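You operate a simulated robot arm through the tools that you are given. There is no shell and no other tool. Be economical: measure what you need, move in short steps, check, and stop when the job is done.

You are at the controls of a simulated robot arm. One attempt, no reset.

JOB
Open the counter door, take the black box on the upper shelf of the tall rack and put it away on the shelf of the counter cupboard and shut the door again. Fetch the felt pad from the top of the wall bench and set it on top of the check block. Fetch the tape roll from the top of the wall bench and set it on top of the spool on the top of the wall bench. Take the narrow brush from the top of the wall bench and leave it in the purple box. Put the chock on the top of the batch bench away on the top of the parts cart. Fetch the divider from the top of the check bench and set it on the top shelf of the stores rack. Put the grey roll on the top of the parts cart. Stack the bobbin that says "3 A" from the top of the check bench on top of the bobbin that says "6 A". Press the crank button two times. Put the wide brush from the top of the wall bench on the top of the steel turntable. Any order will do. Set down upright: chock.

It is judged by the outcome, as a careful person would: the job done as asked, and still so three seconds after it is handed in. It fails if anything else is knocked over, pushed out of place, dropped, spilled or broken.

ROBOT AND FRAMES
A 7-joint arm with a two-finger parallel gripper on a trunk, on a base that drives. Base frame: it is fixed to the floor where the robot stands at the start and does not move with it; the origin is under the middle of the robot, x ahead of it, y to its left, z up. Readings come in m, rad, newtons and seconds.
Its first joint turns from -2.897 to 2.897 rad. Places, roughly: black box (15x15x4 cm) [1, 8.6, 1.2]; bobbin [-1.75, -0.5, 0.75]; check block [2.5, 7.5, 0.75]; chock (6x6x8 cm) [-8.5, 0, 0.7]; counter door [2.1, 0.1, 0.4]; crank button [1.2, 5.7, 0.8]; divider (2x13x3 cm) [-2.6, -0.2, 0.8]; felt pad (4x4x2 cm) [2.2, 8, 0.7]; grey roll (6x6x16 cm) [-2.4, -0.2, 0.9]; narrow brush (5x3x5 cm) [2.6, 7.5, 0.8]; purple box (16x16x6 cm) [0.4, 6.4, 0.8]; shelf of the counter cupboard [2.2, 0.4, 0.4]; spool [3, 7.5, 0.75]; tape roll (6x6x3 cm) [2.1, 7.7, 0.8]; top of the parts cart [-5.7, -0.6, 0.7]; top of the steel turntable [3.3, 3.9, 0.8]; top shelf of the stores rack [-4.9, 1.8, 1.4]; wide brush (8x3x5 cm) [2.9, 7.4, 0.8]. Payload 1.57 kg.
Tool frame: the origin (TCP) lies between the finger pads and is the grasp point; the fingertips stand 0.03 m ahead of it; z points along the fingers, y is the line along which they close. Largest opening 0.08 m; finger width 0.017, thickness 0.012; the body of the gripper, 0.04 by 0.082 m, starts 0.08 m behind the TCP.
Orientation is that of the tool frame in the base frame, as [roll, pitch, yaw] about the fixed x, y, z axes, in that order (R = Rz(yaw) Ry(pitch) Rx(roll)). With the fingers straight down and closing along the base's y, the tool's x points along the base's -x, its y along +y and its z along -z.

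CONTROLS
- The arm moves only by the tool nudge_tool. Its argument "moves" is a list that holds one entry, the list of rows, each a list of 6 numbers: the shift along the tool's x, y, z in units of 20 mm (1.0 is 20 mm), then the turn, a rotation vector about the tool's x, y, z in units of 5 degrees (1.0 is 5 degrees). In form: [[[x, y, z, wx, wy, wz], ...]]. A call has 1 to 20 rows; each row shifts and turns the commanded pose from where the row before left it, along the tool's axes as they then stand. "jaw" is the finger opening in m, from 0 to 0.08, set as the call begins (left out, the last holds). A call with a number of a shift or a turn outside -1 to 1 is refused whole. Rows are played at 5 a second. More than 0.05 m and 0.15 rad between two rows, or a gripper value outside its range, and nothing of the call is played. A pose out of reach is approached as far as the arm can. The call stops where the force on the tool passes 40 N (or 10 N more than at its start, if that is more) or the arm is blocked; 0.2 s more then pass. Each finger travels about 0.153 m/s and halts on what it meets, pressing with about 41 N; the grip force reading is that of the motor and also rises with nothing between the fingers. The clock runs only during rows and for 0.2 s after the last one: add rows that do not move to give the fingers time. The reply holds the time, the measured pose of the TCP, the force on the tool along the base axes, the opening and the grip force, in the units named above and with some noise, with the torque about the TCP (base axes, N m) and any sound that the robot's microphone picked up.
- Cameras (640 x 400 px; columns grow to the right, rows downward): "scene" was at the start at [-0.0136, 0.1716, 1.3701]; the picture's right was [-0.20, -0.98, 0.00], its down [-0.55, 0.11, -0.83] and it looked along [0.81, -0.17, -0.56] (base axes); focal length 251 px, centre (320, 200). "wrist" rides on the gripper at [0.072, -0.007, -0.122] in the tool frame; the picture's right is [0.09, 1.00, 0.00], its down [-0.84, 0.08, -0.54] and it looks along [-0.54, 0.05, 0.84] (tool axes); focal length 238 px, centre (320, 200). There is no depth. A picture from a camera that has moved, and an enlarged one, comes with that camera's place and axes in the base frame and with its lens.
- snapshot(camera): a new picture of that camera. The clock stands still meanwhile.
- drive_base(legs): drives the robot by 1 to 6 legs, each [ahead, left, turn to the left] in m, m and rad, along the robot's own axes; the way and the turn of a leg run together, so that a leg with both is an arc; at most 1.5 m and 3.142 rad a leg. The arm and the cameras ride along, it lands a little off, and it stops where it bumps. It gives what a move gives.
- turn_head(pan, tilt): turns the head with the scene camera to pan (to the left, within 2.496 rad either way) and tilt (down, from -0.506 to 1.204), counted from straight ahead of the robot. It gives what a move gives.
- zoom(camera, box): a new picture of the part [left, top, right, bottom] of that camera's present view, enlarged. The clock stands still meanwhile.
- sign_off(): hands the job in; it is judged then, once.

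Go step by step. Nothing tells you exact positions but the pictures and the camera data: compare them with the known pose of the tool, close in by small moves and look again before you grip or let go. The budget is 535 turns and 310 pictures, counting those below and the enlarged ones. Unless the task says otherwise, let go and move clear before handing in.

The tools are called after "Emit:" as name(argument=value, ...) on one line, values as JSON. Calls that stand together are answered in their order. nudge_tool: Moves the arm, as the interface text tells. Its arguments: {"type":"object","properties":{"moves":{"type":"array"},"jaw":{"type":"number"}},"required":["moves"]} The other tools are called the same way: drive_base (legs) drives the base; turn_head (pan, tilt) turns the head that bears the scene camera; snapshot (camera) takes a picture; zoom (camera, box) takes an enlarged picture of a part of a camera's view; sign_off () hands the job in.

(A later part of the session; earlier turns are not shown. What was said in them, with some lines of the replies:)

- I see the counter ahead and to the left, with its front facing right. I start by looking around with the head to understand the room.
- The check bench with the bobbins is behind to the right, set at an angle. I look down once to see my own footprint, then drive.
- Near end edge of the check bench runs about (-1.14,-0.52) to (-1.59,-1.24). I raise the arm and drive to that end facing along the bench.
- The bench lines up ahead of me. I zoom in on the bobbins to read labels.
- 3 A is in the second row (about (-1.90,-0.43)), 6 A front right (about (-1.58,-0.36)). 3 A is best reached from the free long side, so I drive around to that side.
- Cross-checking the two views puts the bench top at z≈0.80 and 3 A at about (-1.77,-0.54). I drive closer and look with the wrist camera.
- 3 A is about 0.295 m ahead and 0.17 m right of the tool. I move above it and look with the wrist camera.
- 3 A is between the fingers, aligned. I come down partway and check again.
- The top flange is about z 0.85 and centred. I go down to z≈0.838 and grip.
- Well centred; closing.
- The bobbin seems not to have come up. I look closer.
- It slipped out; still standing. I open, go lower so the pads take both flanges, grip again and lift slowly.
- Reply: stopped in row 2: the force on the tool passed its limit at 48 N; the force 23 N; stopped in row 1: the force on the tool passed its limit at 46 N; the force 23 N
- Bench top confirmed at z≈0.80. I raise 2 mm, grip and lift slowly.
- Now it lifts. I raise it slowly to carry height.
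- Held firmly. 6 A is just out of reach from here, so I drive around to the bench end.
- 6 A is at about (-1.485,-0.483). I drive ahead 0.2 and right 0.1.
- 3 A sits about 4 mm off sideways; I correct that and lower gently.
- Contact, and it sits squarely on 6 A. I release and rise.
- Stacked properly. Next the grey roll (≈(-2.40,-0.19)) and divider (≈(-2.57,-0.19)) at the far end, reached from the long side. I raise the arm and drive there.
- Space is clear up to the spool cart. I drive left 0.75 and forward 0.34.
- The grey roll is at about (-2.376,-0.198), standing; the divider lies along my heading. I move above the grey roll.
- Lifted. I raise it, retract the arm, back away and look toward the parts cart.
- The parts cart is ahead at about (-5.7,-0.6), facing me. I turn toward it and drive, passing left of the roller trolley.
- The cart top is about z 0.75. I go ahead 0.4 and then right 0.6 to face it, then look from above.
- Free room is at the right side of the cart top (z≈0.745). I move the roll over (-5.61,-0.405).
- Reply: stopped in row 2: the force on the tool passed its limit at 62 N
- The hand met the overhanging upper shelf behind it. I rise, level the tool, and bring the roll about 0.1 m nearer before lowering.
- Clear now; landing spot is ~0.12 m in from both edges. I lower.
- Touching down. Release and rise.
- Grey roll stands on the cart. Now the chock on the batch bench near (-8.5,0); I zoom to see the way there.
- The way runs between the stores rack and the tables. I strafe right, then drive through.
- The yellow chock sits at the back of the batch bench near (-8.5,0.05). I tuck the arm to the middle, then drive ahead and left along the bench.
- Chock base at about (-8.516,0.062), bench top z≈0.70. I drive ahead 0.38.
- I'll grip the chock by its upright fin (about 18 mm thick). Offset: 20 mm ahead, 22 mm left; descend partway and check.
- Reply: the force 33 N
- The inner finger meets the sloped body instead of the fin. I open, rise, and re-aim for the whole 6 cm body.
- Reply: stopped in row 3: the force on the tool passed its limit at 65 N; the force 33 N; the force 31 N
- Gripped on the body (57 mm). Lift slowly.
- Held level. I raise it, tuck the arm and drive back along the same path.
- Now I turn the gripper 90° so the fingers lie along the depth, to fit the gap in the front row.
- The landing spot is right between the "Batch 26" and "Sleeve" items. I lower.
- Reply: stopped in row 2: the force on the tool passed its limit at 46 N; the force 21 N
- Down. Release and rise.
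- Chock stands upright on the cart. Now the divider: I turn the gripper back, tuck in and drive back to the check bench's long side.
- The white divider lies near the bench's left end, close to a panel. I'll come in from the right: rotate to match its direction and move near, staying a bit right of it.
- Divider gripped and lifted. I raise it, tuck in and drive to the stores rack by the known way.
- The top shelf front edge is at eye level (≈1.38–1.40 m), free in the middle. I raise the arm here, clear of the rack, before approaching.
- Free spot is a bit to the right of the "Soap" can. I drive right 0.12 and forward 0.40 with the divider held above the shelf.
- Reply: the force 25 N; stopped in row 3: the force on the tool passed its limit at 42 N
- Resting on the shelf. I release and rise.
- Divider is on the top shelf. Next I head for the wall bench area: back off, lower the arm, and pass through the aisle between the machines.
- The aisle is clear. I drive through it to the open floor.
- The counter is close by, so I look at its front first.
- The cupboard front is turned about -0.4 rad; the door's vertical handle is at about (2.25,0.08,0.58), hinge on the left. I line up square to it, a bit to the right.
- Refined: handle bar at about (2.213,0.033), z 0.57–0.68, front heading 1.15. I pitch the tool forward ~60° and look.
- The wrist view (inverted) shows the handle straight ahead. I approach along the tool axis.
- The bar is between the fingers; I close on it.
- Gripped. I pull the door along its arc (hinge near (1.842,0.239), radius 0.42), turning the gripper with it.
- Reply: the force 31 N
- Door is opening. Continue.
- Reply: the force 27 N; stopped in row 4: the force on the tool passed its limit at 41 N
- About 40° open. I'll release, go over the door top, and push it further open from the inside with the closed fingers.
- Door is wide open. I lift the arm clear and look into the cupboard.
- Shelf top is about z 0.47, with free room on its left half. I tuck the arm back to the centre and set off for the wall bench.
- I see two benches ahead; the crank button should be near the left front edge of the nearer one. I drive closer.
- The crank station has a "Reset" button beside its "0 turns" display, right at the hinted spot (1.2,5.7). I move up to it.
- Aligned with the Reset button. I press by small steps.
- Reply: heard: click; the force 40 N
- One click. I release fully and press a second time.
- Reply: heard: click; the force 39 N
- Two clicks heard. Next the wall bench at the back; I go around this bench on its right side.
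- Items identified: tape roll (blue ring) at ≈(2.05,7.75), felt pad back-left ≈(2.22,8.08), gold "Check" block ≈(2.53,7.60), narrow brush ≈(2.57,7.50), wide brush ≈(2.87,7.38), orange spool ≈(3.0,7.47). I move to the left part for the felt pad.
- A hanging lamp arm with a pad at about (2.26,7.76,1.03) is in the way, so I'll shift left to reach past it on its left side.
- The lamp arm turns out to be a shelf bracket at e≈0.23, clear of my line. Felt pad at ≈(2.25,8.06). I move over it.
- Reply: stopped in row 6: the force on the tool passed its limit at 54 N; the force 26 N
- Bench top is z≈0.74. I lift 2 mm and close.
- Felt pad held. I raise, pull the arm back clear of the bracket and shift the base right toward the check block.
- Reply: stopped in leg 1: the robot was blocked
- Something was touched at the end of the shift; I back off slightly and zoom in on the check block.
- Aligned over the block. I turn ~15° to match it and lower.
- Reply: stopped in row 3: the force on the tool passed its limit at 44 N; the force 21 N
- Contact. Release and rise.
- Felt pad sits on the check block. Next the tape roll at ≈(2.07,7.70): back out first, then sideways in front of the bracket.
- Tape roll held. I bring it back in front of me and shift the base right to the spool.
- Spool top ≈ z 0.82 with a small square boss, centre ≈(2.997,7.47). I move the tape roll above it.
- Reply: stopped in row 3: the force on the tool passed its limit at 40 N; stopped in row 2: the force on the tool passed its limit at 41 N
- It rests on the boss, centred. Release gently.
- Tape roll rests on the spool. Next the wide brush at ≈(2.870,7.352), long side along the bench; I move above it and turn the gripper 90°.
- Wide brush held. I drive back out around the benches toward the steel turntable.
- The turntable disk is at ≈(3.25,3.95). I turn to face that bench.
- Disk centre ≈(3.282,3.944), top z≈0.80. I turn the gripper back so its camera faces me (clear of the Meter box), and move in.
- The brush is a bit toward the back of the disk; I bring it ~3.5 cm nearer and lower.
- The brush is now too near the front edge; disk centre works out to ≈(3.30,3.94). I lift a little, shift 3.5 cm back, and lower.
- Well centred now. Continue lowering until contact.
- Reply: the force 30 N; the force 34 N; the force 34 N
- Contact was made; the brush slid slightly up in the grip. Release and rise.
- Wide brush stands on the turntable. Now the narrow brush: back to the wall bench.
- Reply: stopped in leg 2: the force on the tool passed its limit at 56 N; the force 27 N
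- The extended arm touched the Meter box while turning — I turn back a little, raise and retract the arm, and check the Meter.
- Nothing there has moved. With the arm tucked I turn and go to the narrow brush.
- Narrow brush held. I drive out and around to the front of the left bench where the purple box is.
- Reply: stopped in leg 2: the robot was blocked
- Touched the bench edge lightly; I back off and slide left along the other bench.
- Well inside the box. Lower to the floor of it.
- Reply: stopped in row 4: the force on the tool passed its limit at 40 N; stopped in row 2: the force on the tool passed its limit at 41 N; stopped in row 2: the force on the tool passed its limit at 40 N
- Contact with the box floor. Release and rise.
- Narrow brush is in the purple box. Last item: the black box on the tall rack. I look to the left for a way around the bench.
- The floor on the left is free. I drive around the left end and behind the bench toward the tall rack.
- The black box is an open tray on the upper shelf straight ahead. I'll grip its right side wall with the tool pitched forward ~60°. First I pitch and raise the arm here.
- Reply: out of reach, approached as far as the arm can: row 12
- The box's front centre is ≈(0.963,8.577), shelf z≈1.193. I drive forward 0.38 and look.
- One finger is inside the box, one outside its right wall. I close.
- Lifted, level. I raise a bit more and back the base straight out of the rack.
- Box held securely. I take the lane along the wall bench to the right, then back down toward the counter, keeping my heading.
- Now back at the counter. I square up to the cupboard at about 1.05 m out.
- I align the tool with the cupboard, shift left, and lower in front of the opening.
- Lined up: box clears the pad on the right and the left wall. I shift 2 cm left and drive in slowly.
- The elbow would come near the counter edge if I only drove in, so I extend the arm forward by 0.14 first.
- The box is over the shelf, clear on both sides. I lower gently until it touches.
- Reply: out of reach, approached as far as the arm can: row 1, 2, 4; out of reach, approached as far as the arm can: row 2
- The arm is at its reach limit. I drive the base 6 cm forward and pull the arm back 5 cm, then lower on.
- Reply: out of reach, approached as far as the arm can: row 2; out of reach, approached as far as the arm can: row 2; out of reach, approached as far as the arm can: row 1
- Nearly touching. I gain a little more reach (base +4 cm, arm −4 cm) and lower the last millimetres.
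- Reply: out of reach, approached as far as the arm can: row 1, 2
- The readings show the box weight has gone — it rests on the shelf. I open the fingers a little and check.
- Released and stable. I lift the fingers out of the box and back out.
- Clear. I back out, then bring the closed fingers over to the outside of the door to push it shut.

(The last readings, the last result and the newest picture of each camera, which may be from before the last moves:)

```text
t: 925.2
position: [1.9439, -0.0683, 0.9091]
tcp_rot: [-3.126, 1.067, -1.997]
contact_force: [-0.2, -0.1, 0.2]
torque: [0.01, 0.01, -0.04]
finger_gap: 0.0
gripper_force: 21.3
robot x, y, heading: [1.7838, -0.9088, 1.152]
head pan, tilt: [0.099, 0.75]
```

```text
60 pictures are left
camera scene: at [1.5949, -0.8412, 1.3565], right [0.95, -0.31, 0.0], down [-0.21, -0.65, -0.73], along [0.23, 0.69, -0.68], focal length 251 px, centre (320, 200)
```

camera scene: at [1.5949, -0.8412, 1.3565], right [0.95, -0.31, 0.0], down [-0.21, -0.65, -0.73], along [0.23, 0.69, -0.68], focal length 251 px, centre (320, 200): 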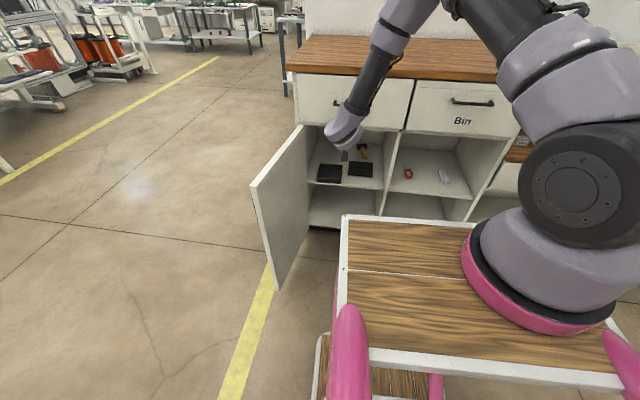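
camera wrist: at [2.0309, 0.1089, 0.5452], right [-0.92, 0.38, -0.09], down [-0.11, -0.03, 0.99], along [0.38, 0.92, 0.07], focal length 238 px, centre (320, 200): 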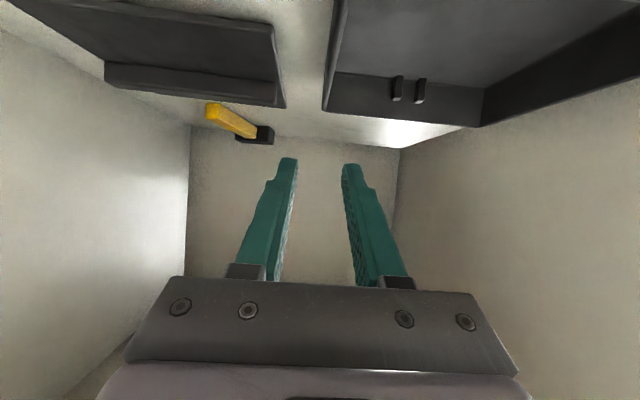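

Box sits well on the shelf. I shift the base left (arm above the door top), then come down on the door's outer side.

Emit:
drive_base(legs=[[0, 0.32, 0]])

Emit:
nudge_tool(moves=[[[0.4, 0.9, -0.7, 0, 0, 0], [0.4, 0.9, -0.7, 0, 0, 0], [0.4, 0.9, -0.7, 0, 0, 0], [0.4, 0.9, -0.7, 0, 0, 0], [0.4, 0.9, -0.7, 0, 0, 0], [0.4, 0.9, -0.7, 0, 0, 0]]])

Emit:
snapshot(camera="scene")

```text
t: 927.3
position: [1.6513, 0.063, 0.9109]
tcp_rot: [-3.126, 1.071, -1.994]
contact_force: [0.2, -0.3, 0.0]
torque: [0.02, 0.01, 0.03]
finger_gap: 0.0001
gripper_force: 21.0
robot x, y, heading: [1.4894, -0.7794, 1.155]
head pan, tilt: [0.099, 0.75]
```

```text
t: 928.7
position: [1.5146, 0.0201, 0.9063]
tcp_rot: [-3.126, 1.068, -1.996]
contact_force: [0.8, 1.2, 0.2]
torque: [0.01, -0.05, 0.01]
finger_gap: 0.0001
gripper_force: 21.1
robot x, y, heading: [1.4917, -0.7774, 1.154]
head pan, tilt: [0.099, 0.75]
```

```text
59 pictures are left
camera scene: at [1.3033, -0.712, 1.3566], right [0.95, -0.31, 0.0], down [-0.21, -0.65, -0.73], along [0.23, 0.69, -0.68], focal length 251 px, centre (320, 200)
```

scene: 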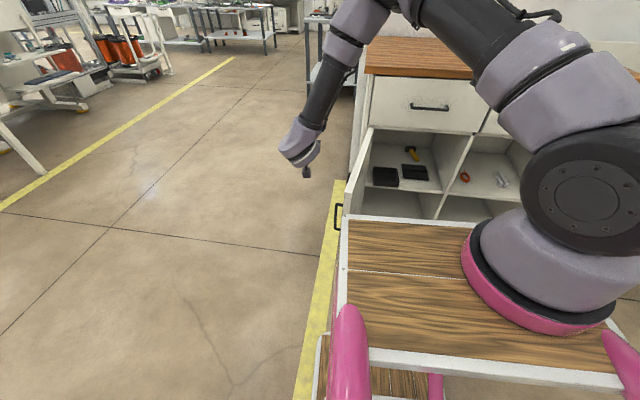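

Door handle side is between me and the door's outer face. I lower beside it and push it round.

Emit:
nudge_tool(moves=[[[0.877, 0, 0.48, 0, 0, 0], [0.877, 0, 0.48, 0, 0, 0], [0.877, 0, 0.48, 0, 0, 0], [0.877, 0, 0.48, 0, 0, 0], [0.877, 0, 0.48, 0, 0, 0], [0.877, 0, 0.48, 0, 0, 0], [0.877, 0, 0.48, 0, 0, 0], [0.877, 0, 0.48, 0, 0, 0], [0.877, 0, 0.48, 0, 0, 0], [0.877, 0, 0.48, 0, 0, 0], [0.877, 0, 0.48, 0, 0, 0], [0.877, 0, 0.48, 0, 0, 0], [0.877, 0, 0.48, 0, 0, 0], [0.877, 0, 0.48, 0, 0, 0]]])

Emit:
nudge_tool(moves=[[[0.04, -0.91, -0.07, 0, 0, 0], [0.04, -0.91, -0.07, 0, 0, 0], [0.04, -0.91, -0.07, 0, 0, 0], [0.04, -0.91, -0.07, 0, 0, 0], [0.04, -0.91, -0.07, 0, 0, 0], [0.04, -0.91, -0.07, 0, 0, 0], [0.04, -0.91, -0.07, 0, 0, 0], [0.04, -0.91, -0.07, 0, 0, 0], [0.04, -0.91, -0.07, 0, 0, 0], [0.04, -0.91, -0.07, 0, 0, 0]]])

Emit:
snapshot(camera="scene")

```text
t: 931.7
position: [1.5157, 0.0183, 0.6279]
tcp_rot: [-3.124, 1.067, -1.998]
contact_force: [0.9, 0.5, 0.1]
torque: [-0.03, 0.02, 0.01]
finger_gap: 0.0
gripper_force: 21.4
robot x, y, heading: [1.4934, -0.7789, 1.151]
head pan, tilt: [0.099, 0.75]
```

```text
t: 933.9
position: [1.6707, -0.0715, 0.628]
tcp_rot: [-3.107, 1.07, -1.987]
contact_force: [0.2, -1.2, -1.1]
torque: [0.01, -0.04, -0.03]
finger_gap: 0.0
gripper_force: 21.5
out of reach, approached as far as the arm can: row 10
robot x, y, heading: [1.4903, -0.7771, 1.148]
head pan, tilt: [0.099, 0.75]
```

```text
58 pictures are left
camera scene: at [1.303, -0.7122, 1.3565], right [0.95, -0.31, 0.0], down [-0.21, -0.65, -0.73], along [0.23, 0.69, -0.68], focal length 251 px, centre (320, 200)
```

scene: 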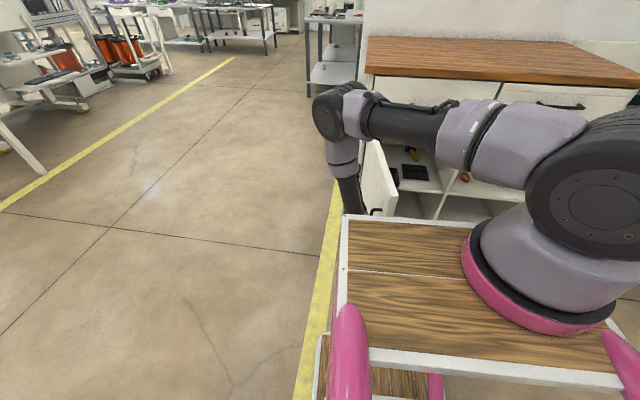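

The arm is at a joint limit sideways, so I push on with the base itself in small steps.

Emit:
drive_base(legs=[[0, -0.13, 0], [0.055, -0.11, 0]])

Emit:
snapshot(camera="scene")

Emit:
snapshot(camera="wrist")

```text
t: 936.1
position: [1.9119, -0.1185, 0.6277]
tcp_rot: [-3.109, 1.069, -1.987]
contact_force: [0.3, 0.0, -0.3]
torque: [0.02, 0.0, 0.01]
finger_gap: 0.0
gripper_force: 21.8
robot x, y, heading: [1.7332, -0.8226, 1.155]
head pan, tilt: [0.099, 0.75]
```

```text
57 pictures are left
camera scene: at [1.5453, -0.7586, 1.3565], right [0.95, -0.31, 0.0], down [-0.21, -0.65, -0.73], along [0.23, 0.69, -0.68], focal length 251 px, centre (320, 200)
```

scene: 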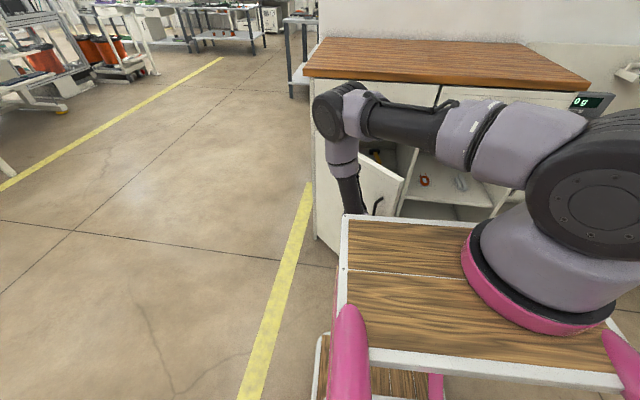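

```text
56 pictures are left
camera wrist: at [1.8583, -0.2484, 0.6226], right [-0.92, 0.39, -0.1], down [-0.12, -0.03, 0.99], along [0.38, 0.92, 0.07], focal length 238 px, centre (320, 200)
```

wrist: 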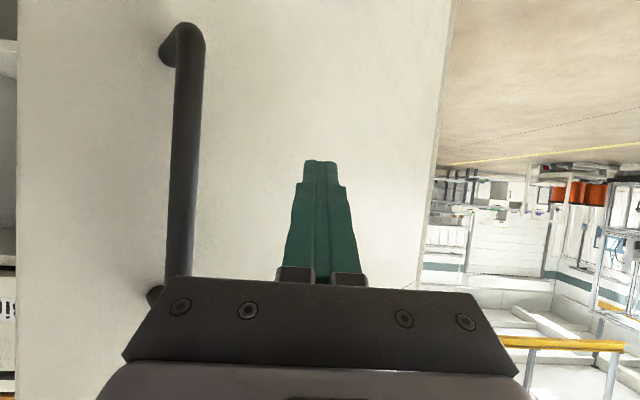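

Emit:
drive_base(legs=[[0.1, -0.06, 0], [0.1, -0.04, 0]])

Emit:
snapshot(camera="wrist")

Emit:
snapshot(camera="scene")

```text
t: 938.1
position: [2.0858, 0.026, 0.627]
tcp_rot: [-3.109, 1.071, -1.988]
contact_force: [0.0, 0.5, -0.2]
torque: [0.0, 0.0, 0.0]
finger_gap: 0.0
gripper_force: 21.0
robot x, y, heading: [1.9064, -0.6786, 1.152]
head pan, tilt: [0.099, 0.75]
```

```text
55 pictures are left
camera wrist: at [2.0321, -0.1047, 0.6225], right [-0.92, 0.39, -0.1], down [-0.12, -0.03, 0.99], along [0.38, 0.92, 0.07], focal length 238 px, centre (320, 200)
```

wrist: 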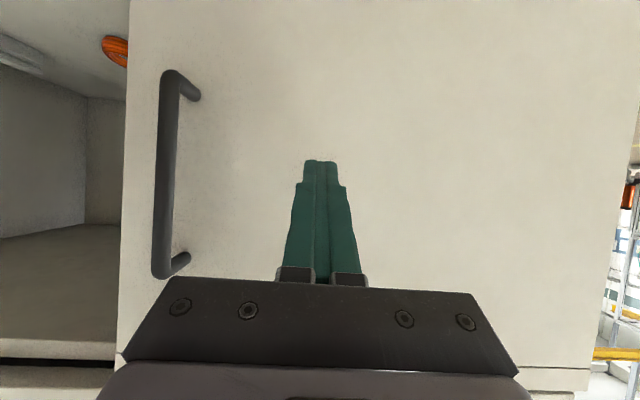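

```text
54 pictures are left
camera scene: at [1.7187, -0.6147, 1.3565], right [0.95, -0.31, 0.0], down [-0.21, -0.65, -0.73], along [0.23, 0.69, -0.68], focal length 251 px, centre (320, 200)
```

scene: 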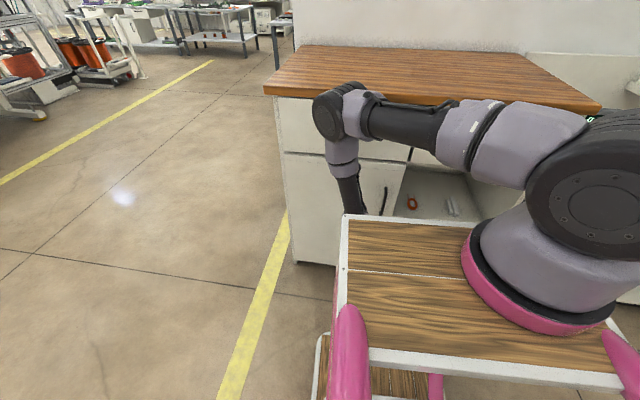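

Nearly shut. I push the last bit forward with the arm, watching the force.

Emit:
nudge_tool(moves=[[[-0.48, 0, 0.877, 0, 0, 0], [-0.48, 0, 0.877, 0, 0, 0], [-0.24, 0, 0.44, 0, 0, 0]]])

Emit:
snapshot(camera="wrist")

```text
t: 938.9
position: [2.1028, 0.0631, 0.6267]
tcp_rot: [-3.105, 1.061, -1.984]
contact_force: [-5.2, -7.4, 4.1]
torque: [0.07, -0.03, 0.03]
finger_gap: 0.0001
gripper_force: 21.6
robot x, y, heading: [1.9056, -0.6784, 1.154]
head pan, tilt: [0.099, 0.75]
stopped in row 3: the force on the tool passed its limit at 58 N (the readings are from after the stop); the commanded pose is now the measured one
```

```text
53 pictures are left
camera wrist: at [2.0497, -0.0671, 0.6216], right [-0.92, 0.39, -0.1], down [-0.11, -0.02, 0.99], along [0.38, 0.92, 0.06], focal length 238 px, centre (320, 200)
```

wrist: 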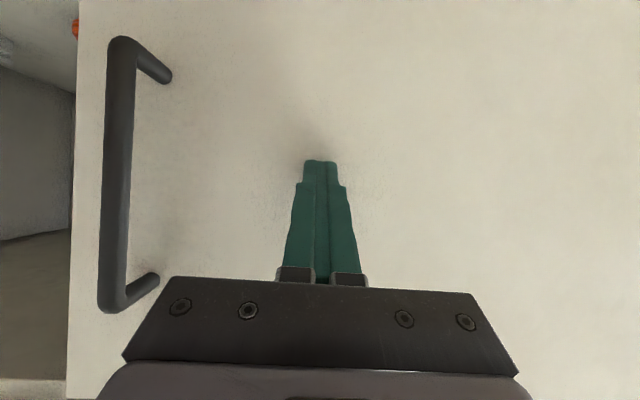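

The door seems fully shut (same contact depth as at the start). I retreat and check.

Emit:
nudge_tool(moves=[[[0.48, 0, -0.877, 0, 0, 0], [0.48, 0, -0.877, 0, 0, 0], [0.48, 0, -0.877, 0, 0, 0], [0.48, 0, -0.877, 0, 0, 0]]])

Emit:
drive_base(legs=[[-0.5, 0, 0]])

Emit:
nudge_tool(moves=[[[-0.877, 0, -0.48, 0, 0, 0], [-0.877, 0, -0.48, 0, 0, 0], [-0.877, 0, -0.48, 0, 0, 0], [-0.877, 0, -0.48, 0, 0, 0], [-0.877, 0, -0.48, 0, 0, 0], [-0.877, 0, -0.48, 0, 0, 0], [-0.877, 0, -0.48, 0, 0, 0], [-0.877, 0, -0.48, 0, 0, 0], [-0.877, 0, -0.48, 0, 0, 0], [-0.877, 0, -0.48, 0, 0, 0], [-0.877, 0, -0.48, 0, 0, 0], [-0.877, 0, -0.48, 0, 0, 0], [-0.877, 0, -0.48, 0, 0, 0], [-0.877, 0, -0.48, 0, 0, 0], [-0.877, 0, -0.48, 0, 0, 0], [-0.877, 0, -0.48, 0, 0, 0]]])

Emit:
turn_head(pan=0.0, tilt=0.5)

Emit:
snapshot(camera="scene")

```text
t: 939.9
position: [2.0704, -0.0092, 0.6255]
tcp_rot: [-3.105, 1.061, -1.985]
contact_force: [-0.8, -0.4, -1.0]
torque: [0.0, 0.01, -0.02]
finger_gap: 0.0002
gripper_force: 21.7
robot x, y, heading: [1.9059, -0.675, 1.148]
head pan, tilt: [0.099, 0.75]
```

```text
t: 942.8
position: [1.8651, -0.4657, 0.6276]
tcp_rot: [-3.105, 1.062, -1.98]
contact_force: [0.6, 0.0, -0.2]
torque: [-0.01, -0.04, -0.02]
finger_gap: 0.0001
gripper_force: 21.4
robot x, y, heading: [1.7043, -1.1381, 1.153]
head pan, tilt: [0.099, 0.75]
```

```text
t: 946.2
position: [1.8617, -0.461, 0.9464]
tcp_rot: [-3.105, 1.064, -1.981]
contact_force: [0.0, -0.4, -0.5]
torque: [-0.01, -0.01, 0.0]
finger_gap: 0.0001
gripper_force: 21.5
robot x, y, heading: [1.7085, -1.1335, 1.157]
head pan, tilt: [0.099, 0.75]
```

```text
t: 947.0
position: [1.8626, -0.4619, 0.9446]
tcp_rot: [-3.105, 1.062, -1.981]
contact_force: [-0.2, 0.1, 0.1]
torque: [-0.01, -0.02, 0.01]
finger_gap: 0.0001
gripper_force: 21.4
robot x, y, heading: [1.703, -1.134, 1.16]
head pan, tilt: [0.0, 0.499]
```

```text
52 pictures are left
camera scene: at [1.5276, -1.0694, 1.3784], right [0.92, -0.4, 0.0], down [-0.19, -0.44, -0.88], along [0.35, 0.8, -0.48], focal length 251 px, centre (320, 200)
```

scene: 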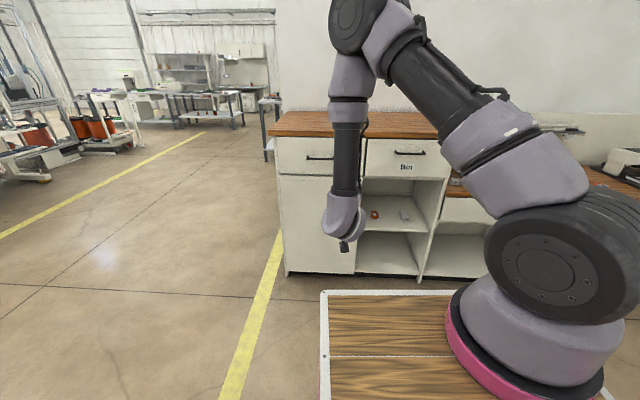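

Emit:
drive_base(legs=[[0, -0.5, 0]])

Emit:
turn_head(pan=0.25, tilt=0.5)

Emit:
zoom(camera="scene", box=[160, 80, 480, 300])

```text
t: 949.9
position: [2.3151, -0.658, 0.9445]
tcp_rot: [-3.106, 1.063, -1.978]
contact_force: [-0.2, -0.2, -0.7]
torque: [0.03, 0.01, 0.01]
finger_gap: 0.0
gripper_force: 20.7
robot x, y, heading: [2.1592, -1.3318, 1.164]
head pan, tilt: [0.0, 0.499]
```

```text
t: 950.7
position: [2.3147, -0.6588, 0.9451]
tcp_rot: [-3.104, 1.061, -1.976]
contact_force: [0.6, 0.4, -0.1]
torque: [0.01, 0.01, 0.05]
finger_gap: 0.0
gripper_force: 21.1
robot x, y, heading: [2.1587, -1.337, 1.165]
head pan, tilt: [0.25, 0.499]
```

```text
1.82 times, centred on (320, 190) of scene
camera zoom: at [1.961, -1.262, 1.3785], right [0.99, -0.16, 0.0], down [-0.08, -0.47, -0.88], along [0.14, 0.87, -0.48], focal length 457 px, centre (320, 218)
```

zoom: 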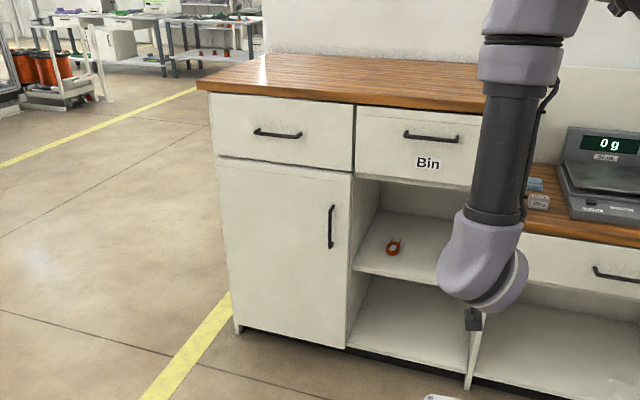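

The door is shut flush and every item is placed and released, with the arm clear, so I hand in.

Emit:
sign_off()

```text
The job is handed in.
```

I finished all ten tasks and handed the job in with the arm clear.

- **Black box:** on the shelf of the counter cupboard, left of the dark pad. The counter door is shut flush.
- **Felt pad:** on top of the check block.
- **Tape roll:** on the spool. It rests on the square boss on the spool's top, because its hole is too small to slide over it.
- **Narrow brush:** in the purple box.
- **Chock:** upright on the top of the parts cart.
- **Divider:** on the top shelf of the stores rack.
- **Grey roll:** standing on the top of the parts cart.
- **Bobbins:** "3 A" is stacked on "6 A".
- **Crank button:** pressed twice, with a click each time. No button carried that name, so I pressed the "Reset" button beside the winder's crank, which is at the place you gave.
- **Wide brush:** standing on the steel turntable.

There were a few contacts along the way:

- A finger hit the Meter box next to the turntable (about 56 N); comparing views, it had not moved.
- The hand pressed on the parts cart's upper shelf (about 62 N); the boxes on it had not moved.
- The base was stopped by a contact twice, once by the wall bench and once by the bench with the crank. I saw nothing displaced there, but I did not check those two as closely.
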